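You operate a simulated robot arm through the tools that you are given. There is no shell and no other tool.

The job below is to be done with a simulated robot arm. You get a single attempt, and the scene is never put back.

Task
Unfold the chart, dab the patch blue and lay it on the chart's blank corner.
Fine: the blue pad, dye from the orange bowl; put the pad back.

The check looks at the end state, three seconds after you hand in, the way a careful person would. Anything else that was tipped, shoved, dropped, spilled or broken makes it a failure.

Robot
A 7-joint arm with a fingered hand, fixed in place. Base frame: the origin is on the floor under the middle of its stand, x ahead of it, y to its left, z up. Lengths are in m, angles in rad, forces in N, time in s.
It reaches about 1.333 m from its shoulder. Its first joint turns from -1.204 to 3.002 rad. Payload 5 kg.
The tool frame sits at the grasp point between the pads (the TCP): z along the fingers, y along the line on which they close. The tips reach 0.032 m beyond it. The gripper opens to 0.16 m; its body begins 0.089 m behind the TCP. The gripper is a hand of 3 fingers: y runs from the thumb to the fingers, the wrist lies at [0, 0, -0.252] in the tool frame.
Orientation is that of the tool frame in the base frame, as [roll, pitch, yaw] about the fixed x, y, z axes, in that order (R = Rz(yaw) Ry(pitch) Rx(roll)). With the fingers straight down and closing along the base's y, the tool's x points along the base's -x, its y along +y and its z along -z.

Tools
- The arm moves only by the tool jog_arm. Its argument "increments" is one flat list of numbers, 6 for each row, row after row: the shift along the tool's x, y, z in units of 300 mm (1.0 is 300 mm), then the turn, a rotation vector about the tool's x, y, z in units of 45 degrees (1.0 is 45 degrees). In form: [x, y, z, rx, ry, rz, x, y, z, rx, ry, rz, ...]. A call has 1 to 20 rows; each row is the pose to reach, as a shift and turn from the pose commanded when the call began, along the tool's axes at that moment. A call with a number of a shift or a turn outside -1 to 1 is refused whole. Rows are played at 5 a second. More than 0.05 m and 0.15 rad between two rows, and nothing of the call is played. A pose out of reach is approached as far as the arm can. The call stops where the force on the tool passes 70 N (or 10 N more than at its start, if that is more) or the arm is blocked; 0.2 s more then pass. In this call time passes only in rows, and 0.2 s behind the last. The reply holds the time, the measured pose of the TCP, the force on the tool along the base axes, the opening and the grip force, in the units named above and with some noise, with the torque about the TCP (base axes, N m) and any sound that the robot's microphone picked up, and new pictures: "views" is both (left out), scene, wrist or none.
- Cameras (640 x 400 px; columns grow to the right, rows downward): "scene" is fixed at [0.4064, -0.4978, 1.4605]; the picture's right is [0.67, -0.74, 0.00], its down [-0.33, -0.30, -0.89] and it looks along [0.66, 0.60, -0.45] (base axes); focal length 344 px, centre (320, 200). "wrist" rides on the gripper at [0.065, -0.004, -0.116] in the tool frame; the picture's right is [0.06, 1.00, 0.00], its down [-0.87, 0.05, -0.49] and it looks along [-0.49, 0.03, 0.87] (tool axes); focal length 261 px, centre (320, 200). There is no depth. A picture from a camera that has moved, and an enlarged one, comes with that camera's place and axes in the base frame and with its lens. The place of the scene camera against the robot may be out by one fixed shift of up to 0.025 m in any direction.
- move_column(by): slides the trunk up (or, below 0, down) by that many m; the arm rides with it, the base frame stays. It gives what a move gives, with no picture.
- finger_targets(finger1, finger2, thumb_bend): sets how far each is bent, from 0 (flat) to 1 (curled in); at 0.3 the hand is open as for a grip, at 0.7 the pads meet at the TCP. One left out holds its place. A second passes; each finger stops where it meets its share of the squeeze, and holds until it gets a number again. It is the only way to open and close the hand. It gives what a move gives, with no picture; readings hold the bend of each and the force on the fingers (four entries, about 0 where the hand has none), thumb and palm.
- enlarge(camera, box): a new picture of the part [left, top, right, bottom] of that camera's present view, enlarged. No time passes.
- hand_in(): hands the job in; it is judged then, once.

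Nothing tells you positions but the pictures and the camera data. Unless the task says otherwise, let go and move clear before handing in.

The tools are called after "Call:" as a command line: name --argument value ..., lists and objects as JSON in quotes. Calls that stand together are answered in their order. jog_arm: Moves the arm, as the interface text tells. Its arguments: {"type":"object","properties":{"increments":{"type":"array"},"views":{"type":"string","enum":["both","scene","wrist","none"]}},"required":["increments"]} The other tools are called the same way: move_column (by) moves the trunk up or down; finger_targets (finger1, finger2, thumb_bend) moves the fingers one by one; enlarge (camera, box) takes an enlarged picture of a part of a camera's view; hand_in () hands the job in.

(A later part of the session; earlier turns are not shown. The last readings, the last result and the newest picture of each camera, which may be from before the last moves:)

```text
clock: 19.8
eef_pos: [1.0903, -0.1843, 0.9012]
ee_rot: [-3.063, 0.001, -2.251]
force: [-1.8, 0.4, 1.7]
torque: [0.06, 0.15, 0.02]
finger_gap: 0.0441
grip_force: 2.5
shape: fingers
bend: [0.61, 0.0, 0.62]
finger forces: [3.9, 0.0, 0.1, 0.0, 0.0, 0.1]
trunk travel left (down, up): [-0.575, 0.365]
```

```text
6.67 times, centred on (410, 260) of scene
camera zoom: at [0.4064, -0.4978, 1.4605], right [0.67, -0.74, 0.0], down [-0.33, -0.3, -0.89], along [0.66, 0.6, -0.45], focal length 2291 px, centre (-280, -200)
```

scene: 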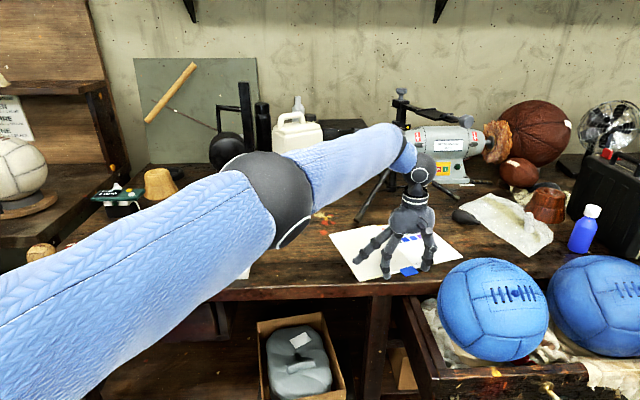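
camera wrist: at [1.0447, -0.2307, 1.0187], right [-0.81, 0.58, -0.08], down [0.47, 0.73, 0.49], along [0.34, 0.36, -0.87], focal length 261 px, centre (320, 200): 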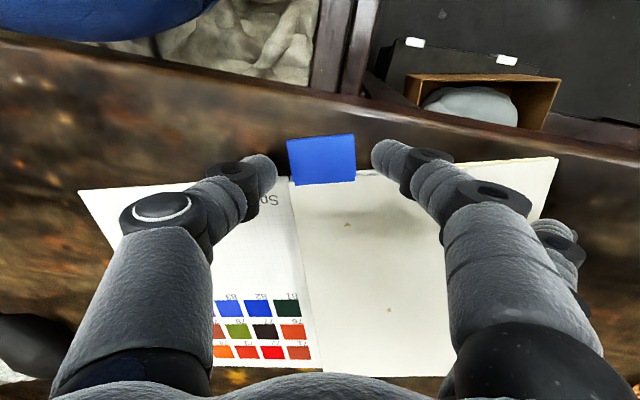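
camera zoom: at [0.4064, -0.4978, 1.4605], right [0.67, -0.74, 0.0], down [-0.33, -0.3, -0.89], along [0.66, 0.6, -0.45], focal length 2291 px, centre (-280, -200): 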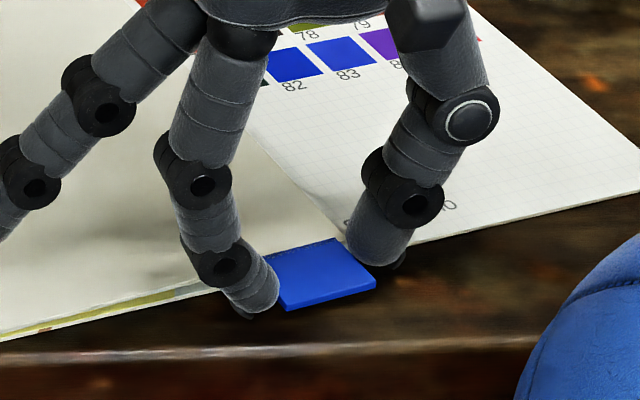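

Both tips are at the tab's sides now. I'll settle down 1–2 mm more and squeeze.

Call:
jog_arm --increments '[0, 0, 0.006, 0, 0, 0]' --views "none"

Call:
finger_targets --finger1 0.7 --thumb_bend 0.7

Call:
enlarge --camera "wrist" --box '[240, 100, 400, 220]'

Call:
enlarge --camera "scene" --box '[370, 230, 450, 290]'

```text
clock: 20.2
eef_pos: [1.0915, -0.183, 0.8998]
ee_rot: [-3.063, 0.0, -2.251]
force: [-3.7, -0.7, 6.8]
torque: [0.0, 0.37, 0.0]
finger_gap: 0.043
grip_force: 4.4
shape: fingers
bend: [0.62, 0.0, 0.62]
finger forces: [9.7, 0.0, 0.0, 0.0, 0.7, 0.1]
trunk travel left (down, up): [-0.575, 0.365]
```

```text
clock: 21.2
eef_pos: [1.0907, -0.1843, 0.8995]
ee_rot: [-3.064, -0.001, -2.251]
force: [-0.3, 0.2, 9.3]
torque: [-0.02, 0.05, -0.11]
finger_gap: 0.038
grip_force: 11.4
shape: fingers
bend: [0.63, 0.0, 0.67]
finger forces: [12.4, 0.1, 0.0, 0.0, 10.0, 0.1]
trunk travel left (down, up): [-0.575, 0.365]
```

```text
3.33 times, centred on (320, 160) of wrist
camera zoom: at [1.0453, -0.2315, 1.0165], right [-0.81, 0.58, -0.08], down [0.47, 0.73, 0.49], along [0.34, 0.36, -0.87], focal length 869 px, centre (320, 333)
```

zoom: 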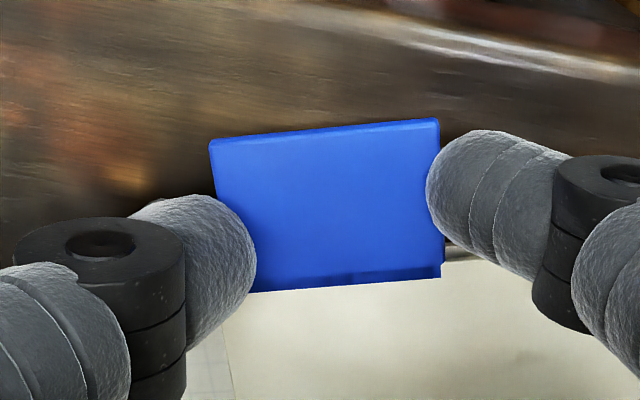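

```text
6.67 times, centred on (410, 260) of scene
camera zoom: at [0.4064, -0.4978, 1.4605], right [0.67, -0.74, 0.0], down [-0.33, -0.3, -0.89], along [0.66, 0.6, -0.45], focal length 2291 px, centre (-280, -200)
```

zoom: 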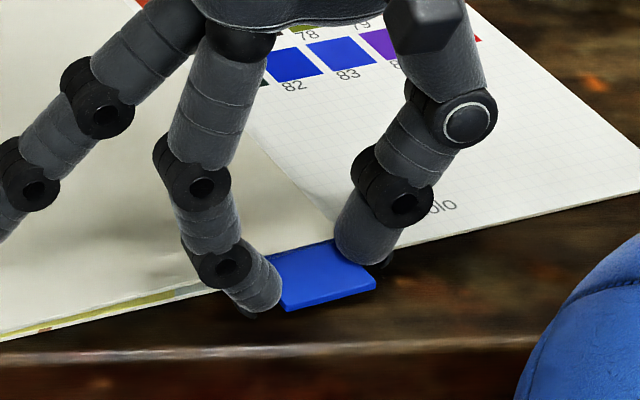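

The tab is pinched with about 10–12 N on each side. I'll lift it a small way along the arc about the left hinge edge and check that the flap follows.

Call:
jog_arm --increments '[0.0015, 0.006, -0.0236, 0.0653, -0.0127, 0.001, 0.0031, 0.0122, -0.0471, 0.1307, -0.0253, 0.002, 0.0051, 0.0205, -0.07, 0.196, -0.038, 0.003, 0.0071, 0.0292, -0.0926, 0.2613, -0.0507, 0.004]' --views "both"

Call:
enlarge --camera "scene" --box '[330, 200, 470, 300]'

```text
clock: 22.2
eef_pos: [1.0811, -0.1776, 0.9285]
ee_rot: [-2.858, 0.041, -2.247]
force: [-7.8, -0.3, -1.0]
torque: [0.01, 0.29, -0.2]
finger_gap: 0.0299
grip_force: 7.3
shape: fingers
bend: [0.63, 0.0, 0.69]
finger forces: [7.7, 0.0, 0.0, 0.0, 6.3, 0.0]
trunk travel left (down, up): [-0.575, 0.365]
camera wrist: at [1.0147, -0.2148, 1.0377], right [-0.78, 0.56, -0.28], down [0.38, 0.78, 0.49], along [0.5, 0.27, -0.82], focal length 261 px, centre (320, 200)
```

scene: 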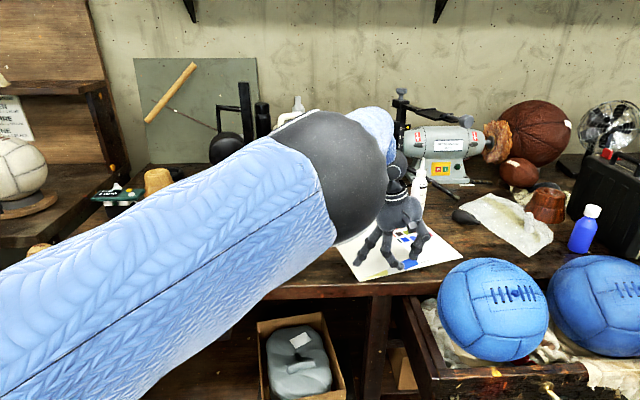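
wrist: 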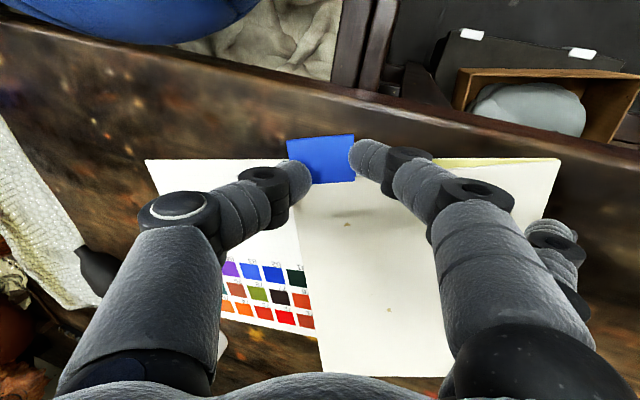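

```text
4.00 times, centred on (400, 250) of scene
camera zoom: at [0.4064, -0.4978, 1.4605], right [0.67, -0.74, 0.0], down [-0.33, -0.3, -0.89], along [0.66, 0.6, -0.45], focal length 1375 px, centre (0, 0)
```

zoom: 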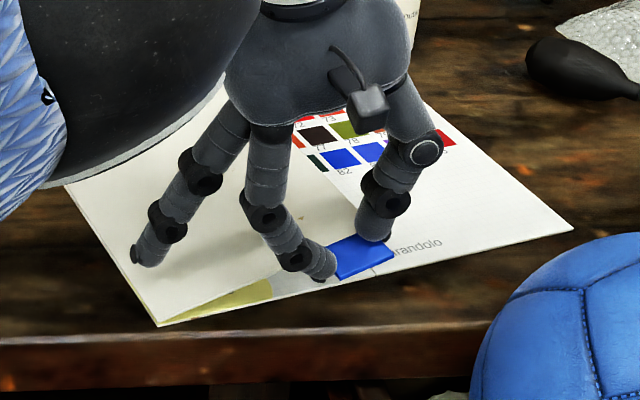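

The flap lifts about the left edge as planned, and a yellow-framed area shows underneath near the front-left corner. I'll check the pinch closely before going on.

Call:
enlarge --camera "wrist" --box '[250, 100, 410, 220]'

Call:
enlarge --camera "scene" --box '[380, 230, 440, 280]'

```text
3.33 times, centred on (330, 160) of wrist
camera zoom: at [1.0147, -0.2148, 1.0377], right [-0.78, 0.56, -0.28], down [0.38, 0.78, 0.49], along [0.5, 0.27, -0.82], focal length 869 px, centre (287, 333)
```

zoom: 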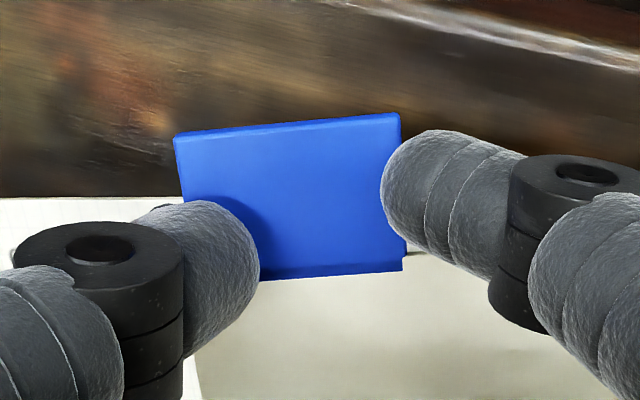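

```text
8.00 times, centred on (410, 255) of scene
camera zoom: at [0.4064, -0.4978, 1.4605], right [0.67, -0.74, 0.0], down [-0.33, -0.3, -0.89], along [0.66, 0.6, -0.45], focal length 2749 px, centre (-400, -240)
```

zoom: 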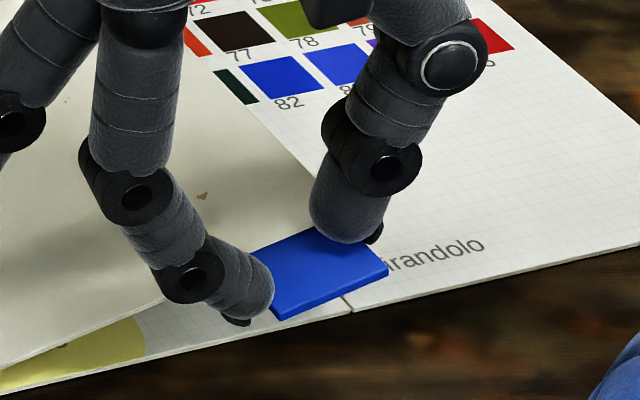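

The tips are still on the tab's side edges and the flap is following. I'll continue the same arc another 18°.

Call:
jog_arm --increments '[0.0014, 0.0058, -0.0237, 0.0653, -0.0127, 0.001, 0.0031, 0.0122, -0.0471, 0.1307, -0.0253, 0.002, 0.005, 0.0203, -0.07, 0.196, -0.038, 0.003, 0.0071, 0.0292, -0.0926, 0.2613, -0.0507, 0.004, 0.0094, 0.0396, -0.1146, 0.3267, -0.0633, 0.005, 0.0119, 0.0508, -0.1361, 0.392, -0.076, 0.006]' --views "both"

Call:
enlarge --camera "wrist" --box '[250, 100, 410, 220]'

Call:
enlarge --camera "scene" --box '[330, 200, 470, 300]'

```text
clock: 23.6
eef_pos: [1.0586, -0.1665, 0.9613]
ee_rot: [-2.549, 0.096, -2.226]
force: [-7.9, -4.0, -1.6]
torque: [0.02, 0.3, -0.31]
finger_gap: 0.029
grip_force: 8.2
shape: fingers
bend: [0.64, 0.0, 0.68]
finger forces: [6.9, 0.0, 0.0, 0.1, 9.7, 0.0]
trunk travel left (down, up): [-0.575, 0.365]
camera wrist: at [0.9645, -0.1875, 1.0532], right [-0.66, 0.5, -0.56], down [0.25, 0.85, 0.46], along [0.71, 0.16, -0.69], focal length 261 px, centre (320, 200)
```

scene: 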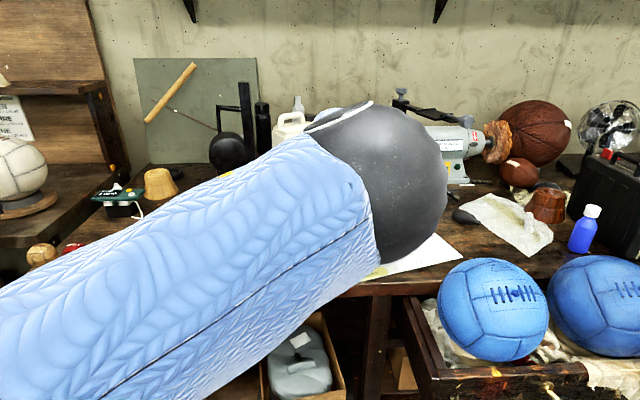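
wrist: 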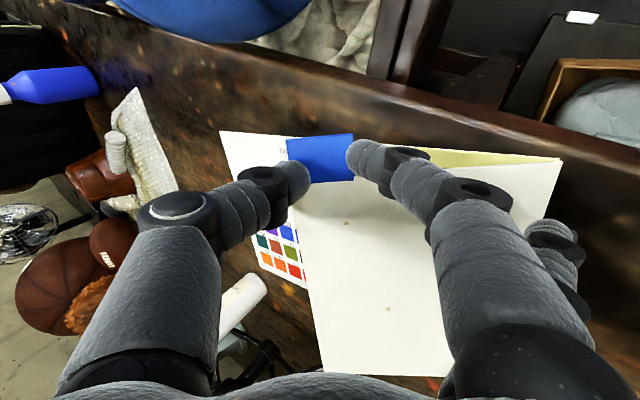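

```text
3.33 times, centred on (330, 160) of wrist
camera zoom: at [0.9645, -0.1875, 1.0532], right [-0.66, 0.5, -0.56], down [0.25, 0.85, 0.46], along [0.71, 0.16, -0.69], focal length 869 px, centre (287, 333)
```

zoom: 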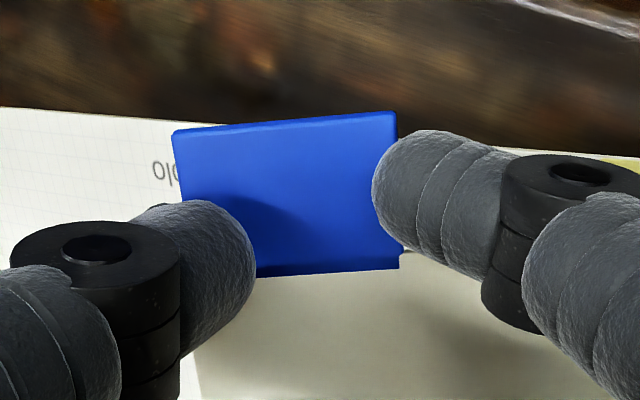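

```text
4.00 times, centred on (400, 250) of scene
camera zoom: at [0.4064, -0.4978, 1.4605], right [0.67, -0.74, 0.0], down [-0.33, -0.3, -0.89], along [0.66, 0.6, -0.45], focal length 1375 px, centre (0, 0)
```

zoom: 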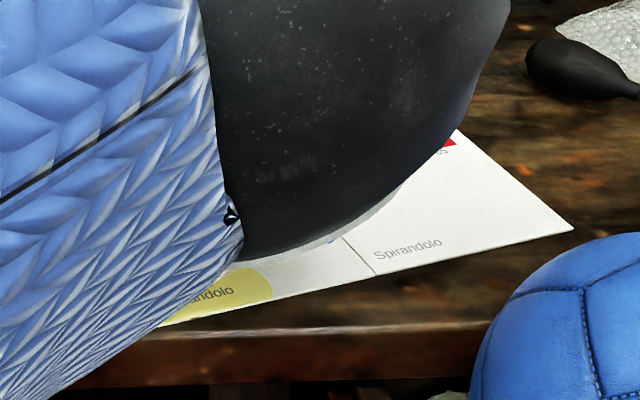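

The flap is at about 30° and firmly held. I'll carry on another 30°.

Call:
jog_arm --increments '[0.0014, 0.0058, -0.0237, 0.0653, -0.0127, 0.001, 0.0031, 0.0122, -0.0471, 0.1307, -0.0253, 0.002, 0.005, 0.0203, -0.07, 0.196, -0.038, 0.003, 0.0071, 0.0292, -0.0926, 0.2613, -0.0507, 0.004, 0.0094, 0.0396, -0.1146, 0.3267, -0.0633, 0.005, 0.0119, 0.0508, -0.1361, 0.392, -0.076, 0.006, 0.0146, 0.0633, -0.1567, 0.4573, -0.0887, 0.007, 0.0175, 0.0767, -0.177, 0.5227, -0.1013, 0.008, 0.0206, 0.0912, -0.1962, 0.588, -0.114, 0.009, 0.0239, 0.1067, -0.2149, 0.6533, -0.1267, 0.01]' --views "both"

Call:
enlarge --camera "wrist" --box '[250, 100, 410, 220]'

```text
clock: 25.8
eef_pos: [1.0026, -0.1347, 0.9964]
ee_rot: [-2.024, 0.165, -2.157]
force: [-0.2, 0.2, -1.0]
torque: [-0.03, 0.02, -0.04]
finger_gap: 0.0129
grip_force: 0.0
shape: fingers
bend: [0.7, 0.0, 0.7]
finger forces: [0.1, 0.1, 0.0, 0.0, 0.0, 0.1]
trunk travel left (down, up): [-0.575, 0.365]
camera wrist: at [0.8765, -0.1403, 1.04], right [-0.32, 0.31, -0.89], down [0.07, 0.95, 0.31], along [0.95, 0.03, -0.32], focal length 261 px, centre (320, 200)
```

scene: 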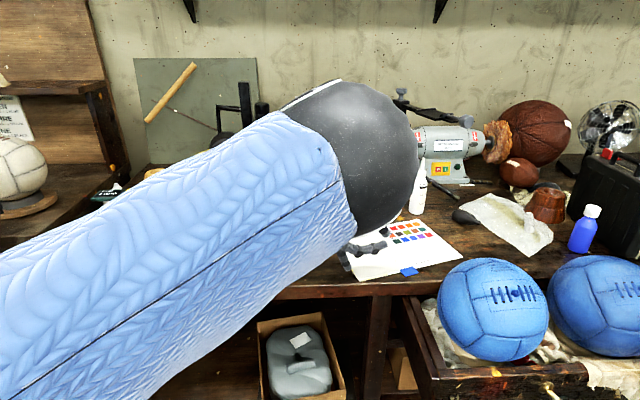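
wrist: 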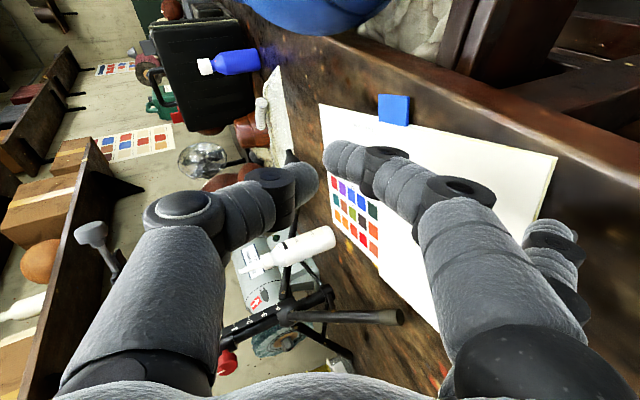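

```text
3.33 times, centred on (330, 160) of wrist
camera zoom: at [0.8765, -0.1403, 1.04], right [-0.32, 0.31, -0.89], down [0.07, 0.95, 0.31], along [0.95, 0.03, -0.32], focal length 869 px, centre (287, 333)
```

zoom: 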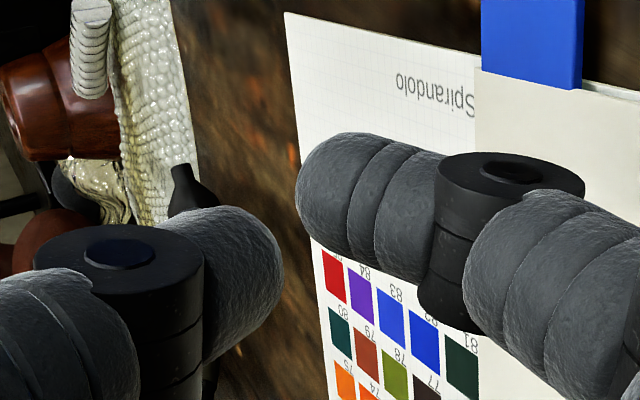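

The grip slipped between 30° and 60° and the flap dropped back closed; nothing else moved. The cause seems to be that the thumb rode up over the tab's edge because the lean held it too high. I'll back out upward, straighten the hand, and regrip with the thumb lower.

Call:
finger_targets --finger1 0.55 --finger2 0.0 --thumb_bend 0.5

Call:
jog_arm --increments '[-0.016, -0.089, -0.043, 0, 0, 0, -0.033, -0.177, -0.086, -0.11, 0.021, -0.002, -0.049, -0.266, -0.13, -0.25, 0.048, -0.004, -0.066, -0.354, -0.173, -0.4, 0.078, -0.006, -0.082, -0.443, -0.216, -0.55, 0.107, -0.008, -0.082, -0.443, -0.216, -0.669, 0.13, -0.01]' --views "none"

Call:
jog_arm --increments '[0, 0, 0, -0.133, 0.026, -0.002, 0, 0, 0, -0.267, 0.052, -0.004, 0, 0, 0, -0.4, 0.078, -0.006, 0, 0, 0, -0.533, 0.103, -0.008, 0, 0, 0, -0.667, 0.129, -0.01]' --views "both"

```text
clock: 26.8
eef_pos: [1.0026, -0.1356, 0.9957]
ee_rot: [-2.028, 0.167, -2.155]
force: [0.3, -0.1, -0.1]
torque: [0.02, 0.0, 0.01]
finger_gap: 0.0767
grip_force: 0.1
shape: fingers
bend: [0.55, 0.0, 0.5]
finger forces: [0.0, 0.0, 0.1, 0.1, 0.1, 0.0]
trunk travel left (down, up): [-0.575, 0.365]
```

```text
clock: 28.2
eef_pos: [1.0025, -0.1355, 1.1451]
ee_rot: [-2.563, 0.092, -2.227]
force: [0.3, 0.2, 0.1]
torque: [0.0, -0.02, -0.02]
finger_gap: 0.0768
grip_force: 0.0
shape: fingers
bend: [0.55, 0.0, 0.5]
finger forces: [0.1, 0.0, 0.1, 0.0, 0.0, 0.0]
trunk travel left (down, up): [-0.575, 0.365]
```

```text
clock: 29.4
eef_pos: [1.0015, -0.1359, 1.146]
ee_rot: [-3.088, -0.005, -2.252]
force: [0.0, 0.2, -0.5]
torque: [-0.01, 0.03, 0.0]
finger_gap: 0.0768
grip_force: 0.1
shape: fingers
bend: [0.55, 0.0, 0.5]
finger forces: [0.0, 0.0, 0.1, 0.1, 0.0, 0.0]
trunk travel left (down, up): [-0.575, 0.365]
camera wrist: at [0.9598, -0.1849, 1.2625], right [-0.81, 0.58, -0.05], down [0.49, 0.73, 0.48], along [0.32, 0.37, -0.87], focal length 261 px, centre (320, 200)
```

scene: 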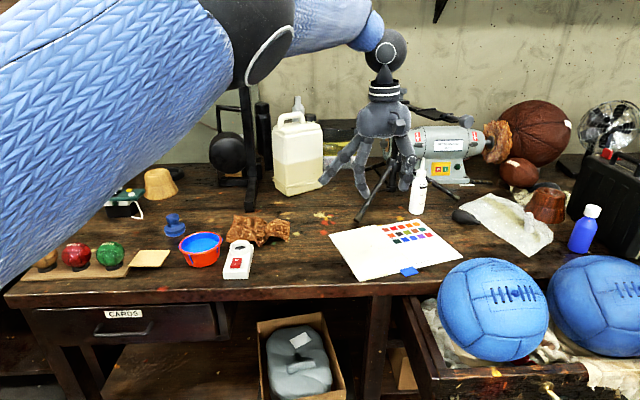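
wrist: 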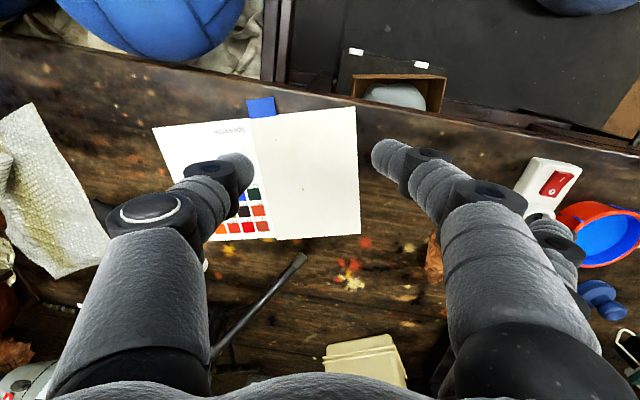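

Everything is in place and the chart hasn't visibly moved. With a 3° lean I'll move back over the tab, stop above it and re-measure.

Call:
jog_arm --increments '[-0.0082, -0.0474, 0.1227, 0, 0, 0, -0.0164, -0.0948, 0.2454, 0, 0, 0, -0.0247, -0.1422, 0.3682, 0, 0, 0, -0.0329, -0.1895, 0.4909, 0, 0, 0, -0.0411, -0.2369, 0.6136, 0, 0, 0, -0.0493, -0.2843, 0.7363, 0, 0, 0]' --views "wrist"

Call:
enlarge --camera "wrist" --box '[240, 90, 400, 210]'

```text
clock: 30.8
eef_pos: [1.0874, -0.1854, 0.9271]
ee_rot: [-3.087, -0.004, -2.252]
force: [0.1, 0.8, -0.3]
torque: [0.0, 0.04, 0.02]
finger_gap: 0.0767
grip_force: 0.1
shape: fingers
bend: [0.55, 0.0, 0.5]
finger forces: [0.0, 0.0, 0.0, 0.0, 0.0, 0.0]
trunk travel left (down, up): [-0.575, 0.365]
camera wrist: at [1.0442, -0.2349, 1.0448], right [-0.81, 0.58, -0.05], down [0.49, 0.73, 0.48], along [0.32, 0.37, -0.87], focal length 261 px, centre (320, 200)
```

wrist: 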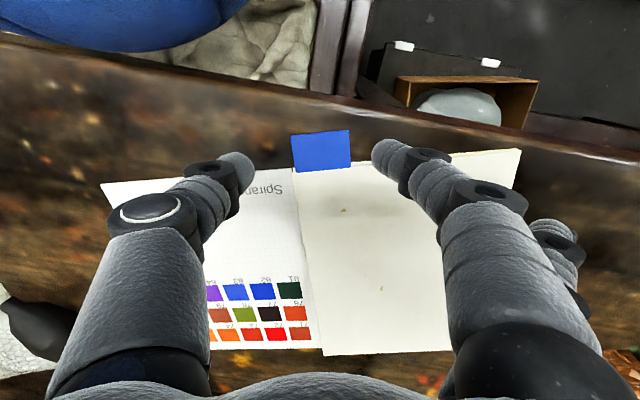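

```text
3.33 times, centred on (320, 150) of wrist
camera zoom: at [1.0442, -0.2349, 1.0448], right [-0.81, 0.58, -0.05], down [0.49, 0.73, 0.48], along [0.32, 0.37, -0.87], focal length 869 px, centre (320, 367)
```

zoom: 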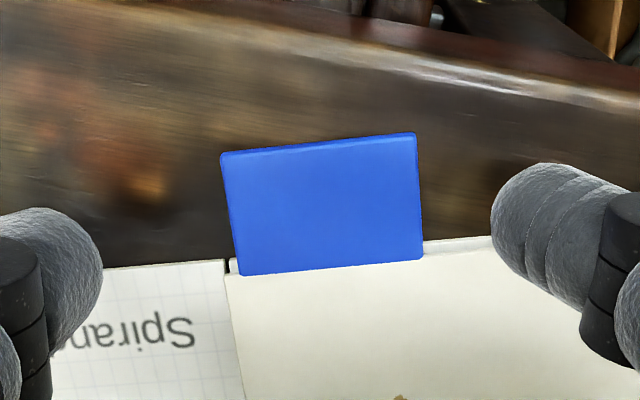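

The tab is nearly centred. I'll preset the fingers just outside the tab, shift 4–5 mm inward so the thumb sits lower, and approach the table.

Call:
finger_targets --finger1 0.6 --finger2 0.0 --thumb_bend 0.565

Call:
jog_arm --increments '[0.0067, 0.0153, 0.03, 0, 0, 0, 0.0067, 0.0153, 0.077, 0, 0, 0]' --views "none"

Call:
jog_arm --increments '[0, 0, 0.005, 0, 0, 0]' --views "none"

Call:
jog_arm --increments '[0, 0, 0.005, 0, 0, 0]' --views "wrist"

Call:
enlarge --camera "wrist" --box '[240, 100, 400, 220]'

Call:
enlarge --camera "scene" --box '[370, 230, 450, 290]'

```text
clock: 31.8
eef_pos: [1.0848, -0.185, 0.9287]
ee_rot: [-3.085, -0.004, -2.251]
force: [0.6, 1.3, -0.4]
torque: [0.02, 0.0, -0.02]
finger_gap: 0.0561
grip_force: 0.1
shape: fingers
bend: [0.6, 0.0, 0.56]
finger forces: [0.0, 0.0, 0.1, 0.0, 0.1, 0.0]
trunk travel left (down, up): [-0.575, 0.365]
```

```text
clock: 32.4
eef_pos: [1.0837, -0.1844, 0.9055]
ee_rot: [-3.087, -0.004, -2.252]
force: [0.2, 0.3, 0.4]
torque: [0.03, 0.03, -0.01]
finger_gap: 0.0557
grip_force: 0.0
shape: fingers
bend: [0.6, 0.0, 0.56]
finger forces: [0.1, 0.0, 0.0, 0.0, 0.1, 0.1]
trunk travel left (down, up): [-0.575, 0.365]
```

```text
clock: 32.8
eef_pos: [1.0841, -0.1848, 0.9043]
ee_rot: [-3.085, -0.003, -2.253]
force: [0.3, 0.2, 0.3]
torque: [-0.01, 0.02, 0.02]
finger_gap: 0.0557
grip_force: 0.2
shape: fingers
bend: [0.6, 0.0, 0.56]
finger forces: [0.1, 0.0, 0.1, 0.1, 0.0, 0.1]
trunk travel left (down, up): [-0.575, 0.365]
```

```text
clock: 33.2
eef_pos: [1.0833, -0.1864, 0.9037]
ee_rot: [-3.085, -0.004, -2.251]
force: [-0.6, 0.3, 0.2]
torque: [-0.02, -0.05, -0.02]
finger_gap: 0.056
grip_force: 0.0
shape: fingers
bend: [0.6, 0.0, 0.56]
finger forces: [0.0, 0.0, 0.0, 0.0, 0.0, 0.0]
trunk travel left (down, up): [-0.575, 0.365]
camera wrist: at [1.0405, -0.2354, 1.0202], right [-0.81, 0.58, -0.05], down [0.48, 0.73, 0.48], along [0.32, 0.37, -0.87], focal length 261 px, centre (320, 200)
```

wrist: 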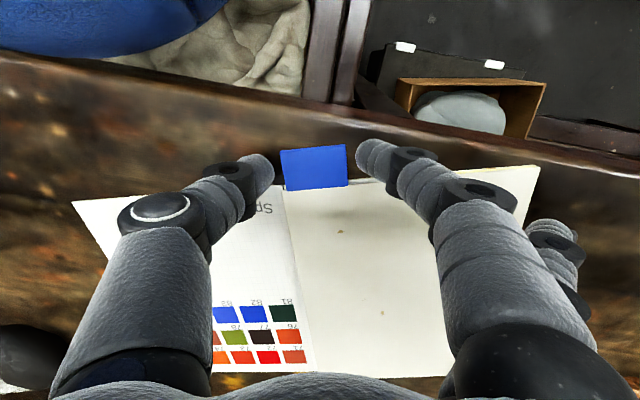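

```text
3.33 times, centred on (320, 160) of wrist
camera zoom: at [1.0405, -0.2354, 1.0202], right [-0.81, 0.58, -0.05], down [0.48, 0.73, 0.48], along [0.32, 0.37, -0.87], focal length 869 px, centre (320, 333)
```

zoom: 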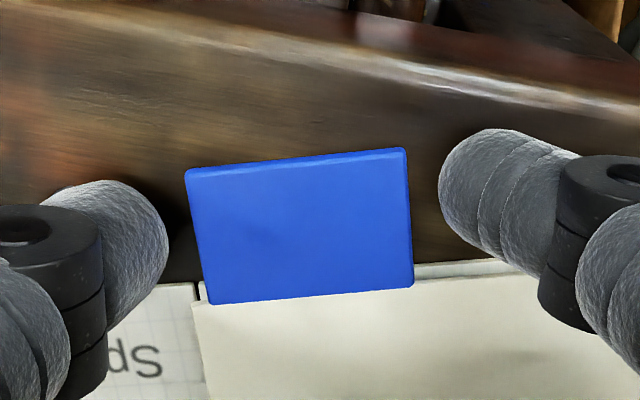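

```text
6.67 times, centred on (410, 260) of scene
camera zoom: at [0.4064, -0.4978, 1.4605], right [0.67, -0.74, 0.0], down [-0.33, -0.3, -0.89], along [0.66, 0.6, -0.45], focal length 2291 px, centre (-280, -200)
```

zoom: 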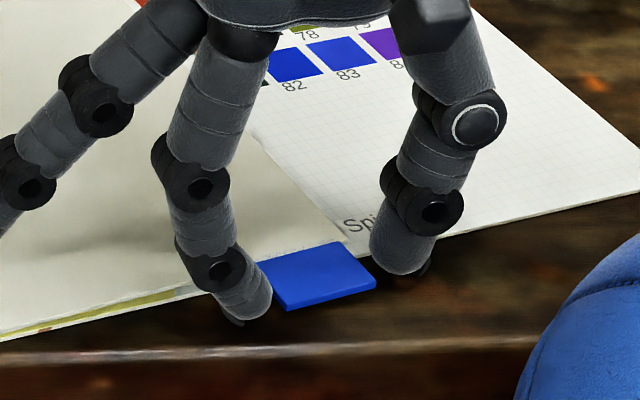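

Still no contact at z≈0.904. I'll keep lowering in small steps until the tips touch.

Call:
jog_arm --increments '[0, 0, 0.007, 0, 0, 0]' --views "none"

Call:
jog_arm --increments '[0, 0, 0.007, 0, 0, 0]' --views "none"

Call:
jog_arm --increments '[0, 0, 0.005, 0, 0, 0]' --views "none"

```text
clock: 33.6
eef_pos: [1.0834, -0.1858, 0.9016]
ee_rot: [-3.086, -0.003, -2.251]
force: [0.5, -0.3, 0.3]
torque: [-0.02, 0.03, 0.0]
finger_gap: 0.056
grip_force: 0.0
shape: fingers
bend: [0.6, 0.0, 0.56]
finger forces: [0.0, 0.0, 0.1, 0.0, 0.0, 0.0]
trunk travel left (down, up): [-0.575, 0.365]
```

```text
clock: 34.0
eef_pos: [1.082, -0.1856, 0.901]
ee_rot: [-3.085, -0.004, -2.251]
force: [-1.3, 1.2, 6.2]
torque: [0.07, 0.19, 0.01]
finger_gap: 0.0556
grip_force: 2.6
shape: fingers
bend: [0.6, 0.0, 0.56]
finger forces: [5.5, 0.1, 0.1, 0.0, 0.0, 0.0]
trunk travel left (down, up): [-0.575, 0.365]
```

```text
clock: 34.4
eef_pos: [1.0818, -0.1864, 0.9009]
ee_rot: [-3.085, -0.003, -2.252]
force: [-1.8, 1.7, 13.3]
torque: [0.2, 0.48, -0.02]
finger_gap: 0.0554
grip_force: 6.5
shape: fingers
bend: [0.62, 0.0, 0.56]
finger forces: [13.5, 0.0, 0.1, 0.0, 0.0, 0.0]
trunk travel left (down, up): [-0.575, 0.365]
```

Finger1 is touching the table first. I'll close finger1 onto the tab, which raises its tip, so the hand can drop further and bring the thumb to table level.

Call:
finger_targets --finger1 0.64

Call:
jog_arm --increments '[0, 0, 0.006, 0, 0, 0]' --views "none"

Call:
finger_targets --thumb_bend 0.59

Call:
enlarge --camera "wrist" --box '[240, 100, 400, 220]'

Call:
enlarge --camera "scene" --box '[380, 235, 440, 285]'

```text
clock: 35.4
eef_pos: [1.083, -0.185, 0.8976]
ee_rot: [-3.086, -0.004, -2.25]
force: [-3.3, 1.2, 7.2]
torque: [0.05, 0.28, -0.02]
finger_gap: 0.0492
grip_force: 3.2
shape: fingers
bend: [0.65, 0.0, 0.56]
finger forces: [7.0, 0.0, 0.0, 0.0, 0.0, 0.1]
trunk travel left (down, up): [-0.575, 0.365]
```

```text
clock: 35.8
eef_pos: [1.082, -0.1859, 0.898]
ee_rot: [-3.086, -0.003, -2.252]
force: [-2.8, 2.8, 11.5]
torque: [0.11, 0.39, -0.07]
finger_gap: 0.0489
grip_force: 6.9
shape: fingers
bend: [0.65, 0.0, 0.56]
finger forces: [12.4, 0.0, 0.0, 0.1, 0.2, 0.0]
trunk travel left (down, up): [-0.575, 0.365]
```

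```text
clock: 36.8
eef_pos: [1.0815, -0.1857, 0.8972]
ee_rot: [-3.087, -0.002, -2.252]
force: [-0.2, 3.2, 15.3]
torque: [0.19, 0.4, -0.11]
finger_gap: 0.0453
grip_force: 8.7
shape: fingers
bend: [0.66, 0.0, 0.58]
finger forces: [15.3, 0.1, 0.0, 0.0, 2.1, 0.0]
trunk travel left (down, up): [-0.575, 0.365]
```

```text
3.33 times, centred on (320, 160) of wrist
camera zoom: at [1.0392, -0.2351, 1.0144], right [-0.81, 0.58, -0.06], down [0.48, 0.73, 0.48], along [0.32, 0.37, -0.87], focal length 869 px, centre (320, 333)
```

zoom: 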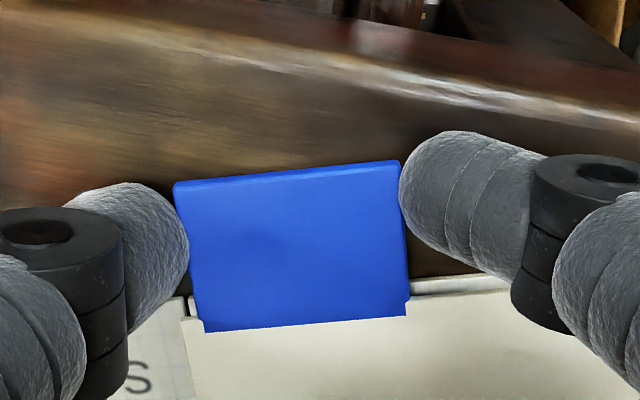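

```text
8.00 times, centred on (410, 260) of scene
camera zoom: at [0.4064, -0.4978, 1.4605], right [0.67, -0.74, 0.0], down [-0.33, -0.3, -0.89], along [0.66, 0.6, -0.45], focal length 2749 px, centre (-400, -280)
```

zoom: 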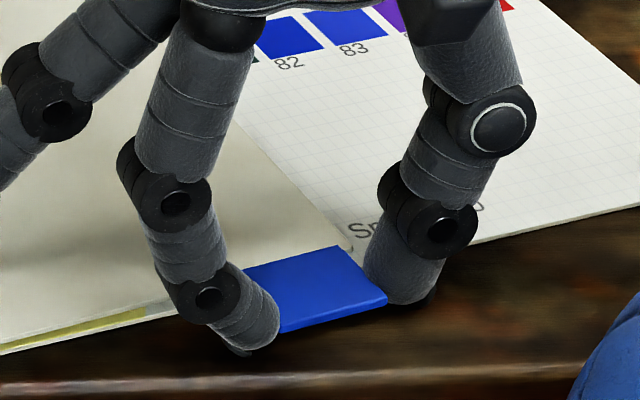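

The thumb is now low and against the tab's side, as is finger1. Now I'll squeeze harder so the hold keeps its full force.

Call:
finger_targets --finger1 0.85 --thumb_bend 0.8

Call:
enlarge --camera "wrist" --box '[240, 100, 400, 220]'

Call:
enlarge --camera "scene" --box '[380, 235, 440, 285]'

```text
clock: 37.8
eef_pos: [1.0846, -0.188, 0.8955]
ee_rot: [-3.085, -0.004, -2.253]
force: [16.5, -7.4, 6.5]
torque: [-0.28, -0.51, 0.04]
finger_gap: 0.0411
grip_force: 22.8
shape: fingers
bend: [0.71, 0.0, 0.65]
finger forces: [11.6, 0.0, 0.0, 0.0, 34.0, 0.0]
trunk travel left (down, up): [-0.575, 0.365]
```

```text
3.33 times, centred on (320, 160) of wrist
camera zoom: at [1.0406, -0.2369, 1.0124], right [-0.81, 0.58, -0.06], down [0.49, 0.73, 0.48], along [0.32, 0.37, -0.87], focal length 869 px, centre (320, 333)
```

zoom: 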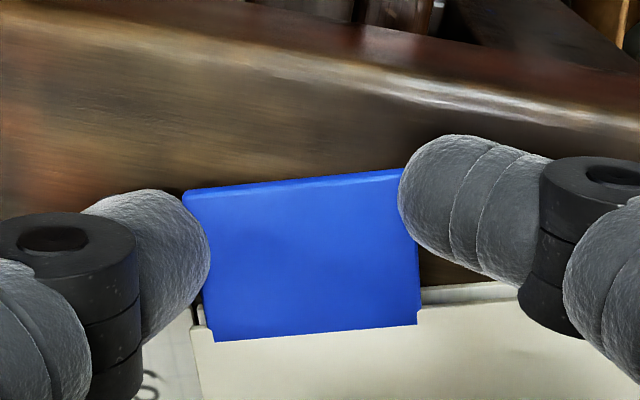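

```text
8.00 times, centred on (410, 260) of scene
camera zoom: at [0.4064, -0.4978, 1.4605], right [0.67, -0.74, 0.0], down [-0.33, -0.3, -0.89], along [0.66, 0.6, -0.45], focal length 2749 px, centre (-400, -280)
```

zoom: 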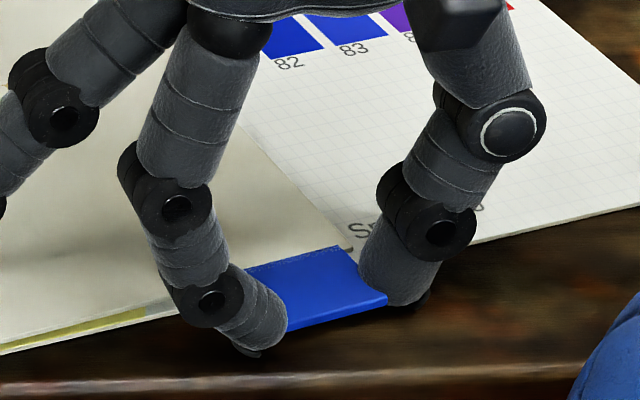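

The thumb presses harder than finger1, so the hand is pushing sideways on the chart. I'll shift the hand about 2 mm toward the thumb side to balance it.

Call:
jog_arm --increments '[0, -0.008, 0, 0, 0, 0]' --views "none"

Call:
enlarge --camera "scene" --box '[310, 200, 490, 300]'

```text
clock: 38.2
eef_pos: [1.0843, -0.1873, 0.8951]
ee_rot: [-3.088, -0.004, -2.251]
force: [7.8, -5.1, 6.2]
torque: [-0.13, -0.07, -0.04]
finger_gap: 0.0411
grip_force: 22.9
shape: fingers
bend: [0.71, 0.0, 0.65]
finger forces: [19.5, 0.1, 0.0, 0.1, 25.7, 0.0]
trunk travel left (down, up): [-0.575, 0.365]
```

```text
3.56 times, centred on (400, 250) of scene
camera zoom: at [0.4064, -0.4978, 1.4605], right [0.67, -0.74, 0.0], down [-0.33, -0.3, -0.89], along [0.66, 0.6, -0.45], focal length 1222 px, centre (36, 22)
```

zoom: 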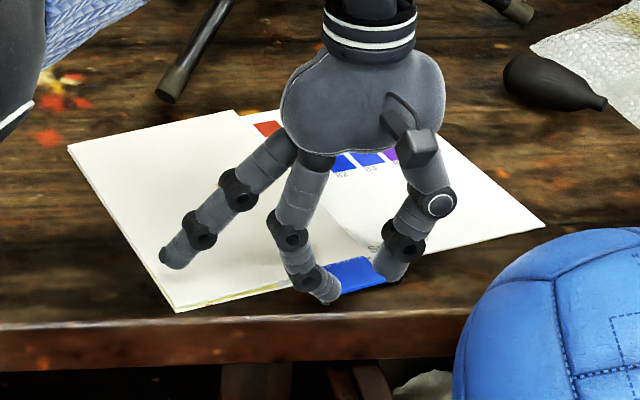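

The chart base hasn't shifted and the forces are closer to balanced (about 20 and 26 N). I'll nudge a bit more, then lift 12° along the arc and check.

Call:
jog_arm --increments '[0, -0.004, 0, 0, 0, 0]' --views "none"

Call:
jog_arm --increments '[0.0012, 0.0054, -0.0229, 0.0656, -0.0118, 0.0006, 0.0026, 0.0119, -0.0454, 0.1312, -0.0236, 0.0013, 0.0042, 0.0196, -0.0675, 0.1968, -0.0353, 0.0019, 0.006, 0.0284, -0.0892, 0.2624, -0.0471, 0.0026]' --views "both"

Call:
enlarge --camera "wrist" --box '[240, 100, 400, 220]'

Call:
enlarge --camera "scene" --box '[380, 230, 440, 280]'

```text
clock: 38.6
eef_pos: [1.0851, -0.1882, 0.8956]
ee_rot: [-3.088, -0.005, -2.251]
force: [3.6, -3.9, 4.9]
torque: [-0.03, 0.13, -0.08]
finger_gap: 0.041
grip_force: 22.2
shape: fingers
bend: [0.71, 0.0, 0.65]
finger forces: [22.0, 0.1, 0.1, 0.0, 21.8, 0.0]
trunk travel left (down, up): [-0.575, 0.365]
```

```text
clock: 39.6
eef_pos: [1.0766, -0.184, 0.9235]
ee_rot: [-2.878, 0.031, -2.248]
force: [9.1, -4.2, 3.2]
torque: [-0.07, -0.12, -0.08]
finger_gap: 0.0405
grip_force: 17.3
shape: fingers
bend: [0.71, 0.0, 0.66]
finger forces: [13.7, 0.0, 0.0, 0.1, 21.5, 0.0]
trunk travel left (down, up): [-0.575, 0.365]
camera wrist: at [1.0133, -0.2223, 1.0349], right [-0.79, 0.56, -0.26], down [0.39, 0.78, 0.49], along [0.48, 0.28, -0.83], focal length 261 px, centre (320, 200)
```

scene: 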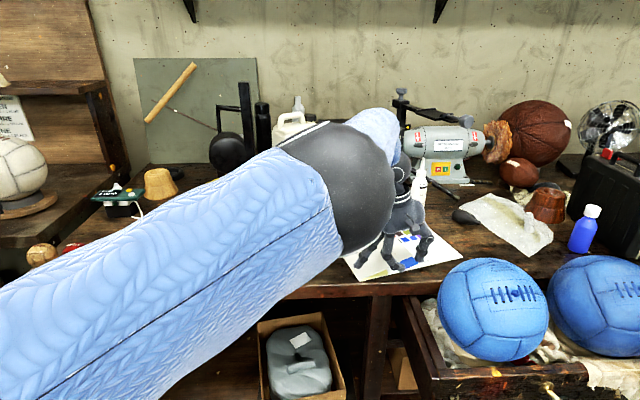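
wrist: 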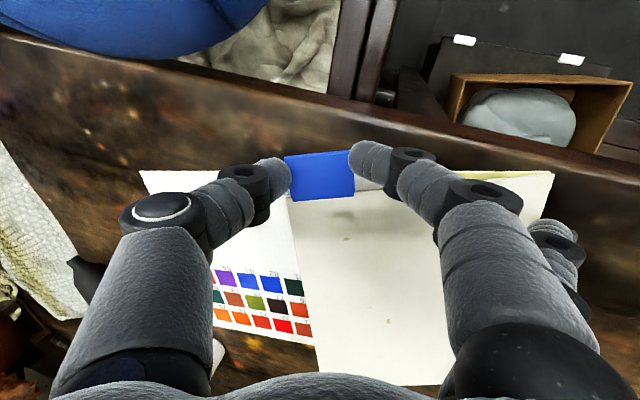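

```text
3.33 times, centred on (320, 160) of wrist
camera zoom: at [1.0133, -0.2223, 1.0349], right [-0.79, 0.56, -0.26], down [0.39, 0.78, 0.49], along [0.48, 0.28, -0.83], focal length 869 px, centre (320, 333)
```

zoom: 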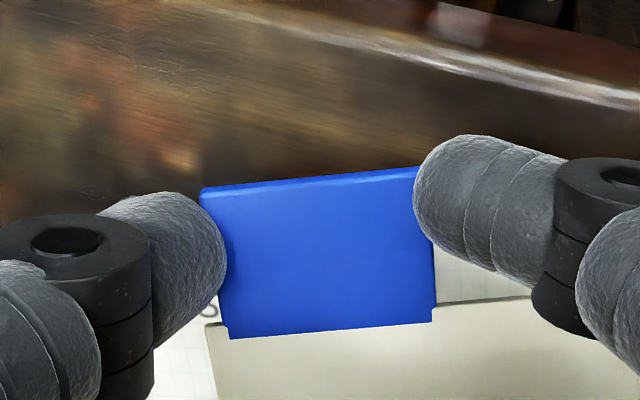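

```text
8.00 times, centred on (410, 255) of scene
camera zoom: at [0.4064, -0.4978, 1.4605], right [0.67, -0.74, 0.0], down [-0.33, -0.3, -0.89], along [0.66, 0.6, -0.45], focal length 2749 px, centre (-400, -240)
```

zoom: 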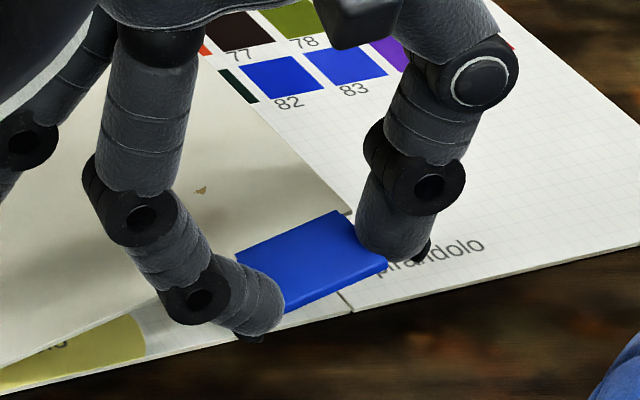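

The grip is solid this time, with the tab squarely between thumb and finger1. I'll continue another 18° with a small outward correction for the sideways force.

Call:
jog_arm --increments '[0.0012, 0.0044, -0.0229, 0.0656, -0.0118, 0.0006, 0.0026, 0.0099, -0.0454, 0.1312, -0.0236, 0.0013, 0.0042, 0.0166, -0.0675, 0.1968, -0.0353, 0.0019, 0.006, 0.0244, -0.0892, 0.2624, -0.0471, 0.0026, 0.008, 0.0333, -0.1104, 0.328, -0.0589, 0.0032, 0.0101, 0.0433, -0.131, 0.3936, -0.0707, 0.0038]' --views "wrist"

Call:
enlarge --camera "wrist" --box '[240, 100, 400, 220]'

```text
clock: 41.0
eef_pos: [1.0569, -0.1719, 0.9574]
ee_rot: [-2.568, 0.085, -2.228]
force: [-0.1, -0.2, 0.0]
torque: [-0.01, 0.02, 0.02]
finger_gap: 0.004
grip_force: 0.0
shape: fingers
bend: [0.73, 0.0, 0.75]
finger forces: [0.0, 0.1, 0.1, 0.1, 0.0, 0.0]
trunk travel left (down, up): [-0.575, 0.365]
camera wrist: at [0.9649, -0.1953, 1.0514], right [-0.67, 0.5, -0.54], down [0.26, 0.85, 0.46], along [0.69, 0.16, -0.7], focal length 261 px, centre (320, 200)
```

wrist: 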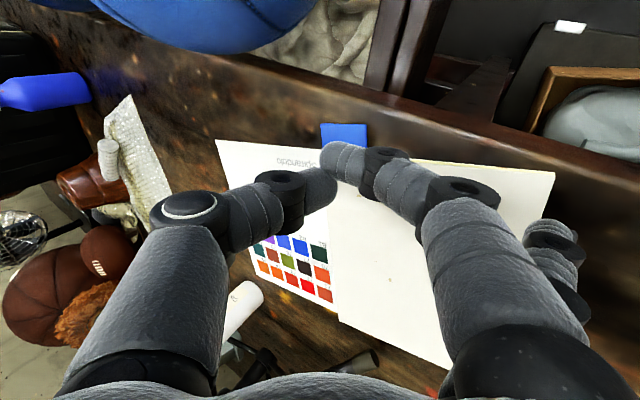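

```text
3.33 times, centred on (320, 160) of wrist
camera zoom: at [0.9649, -0.1953, 1.0514], right [-0.67, 0.5, -0.54], down [0.26, 0.85, 0.46], along [0.69, 0.16, -0.7], focal length 869 px, centre (320, 333)
```

zoom: 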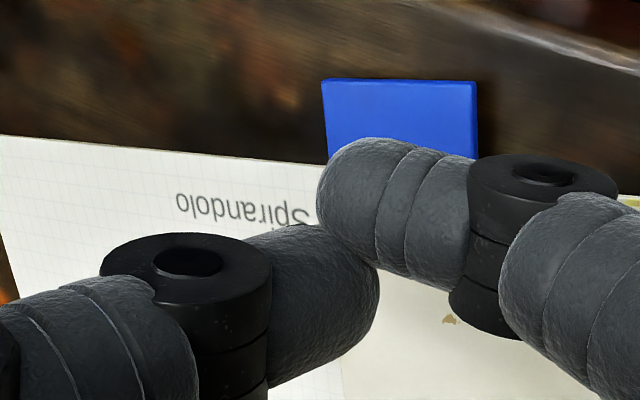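

It slipped again with a good grip, so something about the motion is wrong. I'll check how the flap is resting now.

Call:
enlarge --camera "scene" --box '[310, 190, 490, 300]'

Call:
enlarge --camera "wrist" --box '[300, 110, 580, 285]'

```text
3.56 times, centred on (400, 245) of scene
camera zoom: at [0.4064, -0.4978, 1.4605], right [0.67, -0.74, 0.0], down [-0.33, -0.3, -0.89], along [0.66, 0.6, -0.45], focal length 1222 px, centre (36, 40)
```

zoom: 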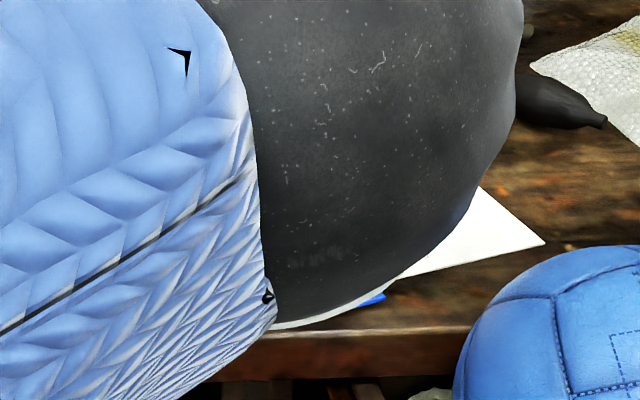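

```text
2.29 times, centred on (440, 198) of wrist
camera zoom: at [0.9649, -0.1953, 1.0514], right [-0.67, 0.5, -0.54], down [0.26, 0.85, 0.46], along [0.69, 0.16, -0.7], focal length 596 px, centre (46, 206)
```

zoom: 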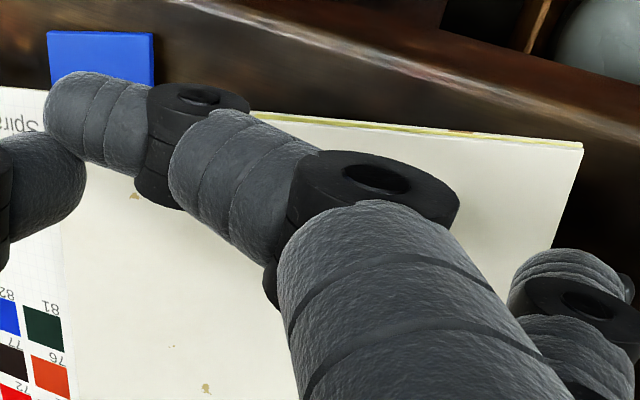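

The flap is closed again. I think high squeeze on the rounded tips slowly ejects the tab, since attempt 1 at lower squeeze lasted longer. I'll regrip with a light squeeze and lift quickly in one sweep. First I'll back out and reset.

Call:
finger_targets --finger1 0.58 --finger2 0.0 --thumb_bend 0.55

Call:
jog_arm --increments '[0, -0.05, -0.06, 0, 0, 0, 0, -0.06, -0.12, -0.13, 0.0236, -0.001, 0, -0.07, -0.14, -0.26, 0.047, -0.002, 0, -0.07, -0.14, -0.39, 0.07, -0.003, 0, -0.07, -0.14, -0.52, 0.094, -0.005, 0, -0.07, -0.14, -0.656, 0.118, -0.006]' --views "both"

```text
clock: 42.0
eef_pos: [1.0568, -0.1732, 0.9561]
ee_rot: [-2.57, 0.084, -2.227]
force: [-0.4, -0.3, -0.3]
torque: [0.01, 0.0, 0.01]
finger_gap: 0.0621
grip_force: 0.1
shape: fingers
bend: [0.57, 0.0, 0.55]
finger forces: [0.0, 0.1, 0.0, 0.1, 0.0, 0.1]
trunk travel left (down, up): [-0.575, 0.365]
```

```text
clock: 43.4
eef_pos: [1.0503, -0.1728, 1.0035]
ee_rot: [-3.088, -0.005, -2.253]
force: [0.4, 0.0, 0.5]
torque: [0.0, -0.01, 0.03]
finger_gap: 0.0624
grip_force: 0.2
shape: fingers
bend: [0.57, 0.0, 0.55]
finger forces: [0.0, 0.1, 0.0, 0.0, 0.1, 0.0]
trunk travel left (down, up): [-0.575, 0.365]
camera wrist: at [1.008, -0.2218, 1.1208], right [-0.81, 0.58, -0.06], down [0.49, 0.73, 0.48], along [0.32, 0.37, -0.87], focal length 261 px, centre (320, 200)
```

scene: 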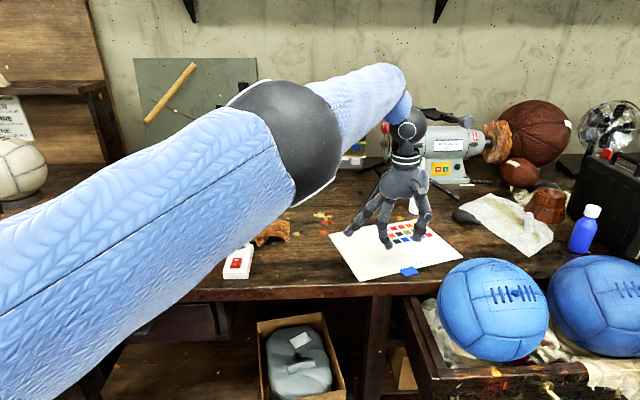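
wrist: 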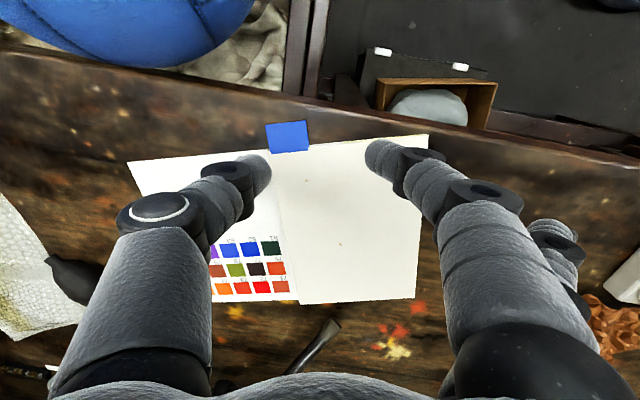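

The chart looks unchanged. I'll return to the same pre-grasp beside the tab.

Call:
finger_targets --finger1 0.6 --finger2 0.0 --thumb_bend 0.565

Call:
jog_arm --increments '[-0.0113, -0.0331, 0.08, 0, 0, 0, -0.0227, -0.0662, 0.18, 0, 0, 0, -0.034, -0.0993, 0.26, 0, 0, 0, -0.034, -0.0993, 0.331, 0, 0, 0]' --views "wrist"

Call:
enlarge --camera "wrist" --box '[240, 100, 400, 220]'

Call:
enlarge --camera "scene" --box '[380, 230, 440, 280]'

```text
clock: 44.4
eef_pos: [1.0496, -0.1735, 1.0025]
ee_rot: [-3.085, -0.004, -2.25]
force: [-0.1, -0.8, -0.5]
torque: [-0.02, -0.04, 0.0]
finger_gap: 0.056
grip_force: 0.1
shape: fingers
bend: [0.6, 0.0, 0.56]
finger forces: [0.0, 0.0, 0.0, 0.0, 0.0, 0.0]
trunk travel left (down, up): [-0.575, 0.365]
```

```text
clock: 45.4
eef_pos: [1.0839, -0.1885, 0.9048]
ee_rot: [-3.085, -0.004, -2.251]
force: [0.8, 0.2, -0.7]
torque: [-0.03, 0.01, 0.04]
finger_gap: 0.0562
grip_force: 0.1
shape: fingers
bend: [0.6, 0.0, 0.56]
finger forces: [0.1, 0.0, 0.2, 0.0, 0.0, 0.0]
trunk travel left (down, up): [-0.575, 0.365]
camera wrist: at [1.0413, -0.2377, 1.0224], right [-0.81, 0.58, -0.05], down [0.49, 0.73, 0.48], along [0.32, 0.37, -0.87], focal length 261 px, centre (320, 200)
```

wrist: 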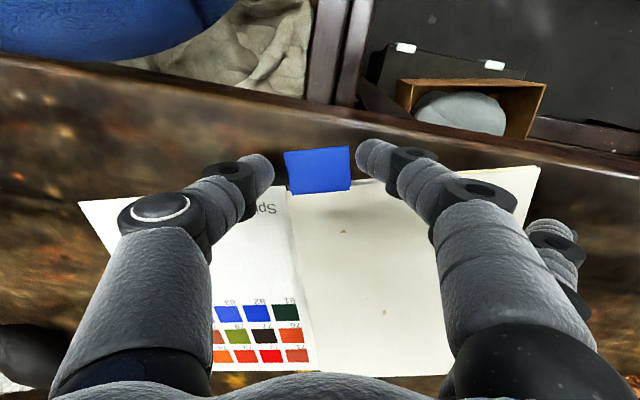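

```text
3.33 times, centred on (320, 160) of wrist
camera zoom: at [1.0413, -0.2377, 1.0224], right [-0.81, 0.58, -0.05], down [0.49, 0.73, 0.48], along [0.32, 0.37, -0.87], focal length 869 px, centre (320, 333)
```

zoom: 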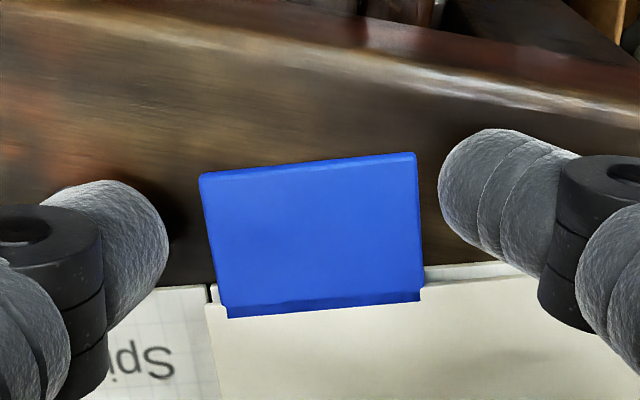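

```text
8.00 times, centred on (410, 255) of scene
camera zoom: at [0.4064, -0.4978, 1.4605], right [0.67, -0.74, 0.0], down [-0.33, -0.3, -0.89], along [0.66, 0.6, -0.45], focal length 2749 px, centre (-400, -240)
```

zoom: 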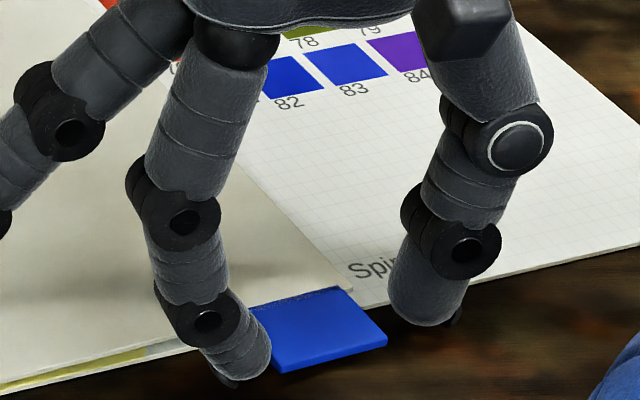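

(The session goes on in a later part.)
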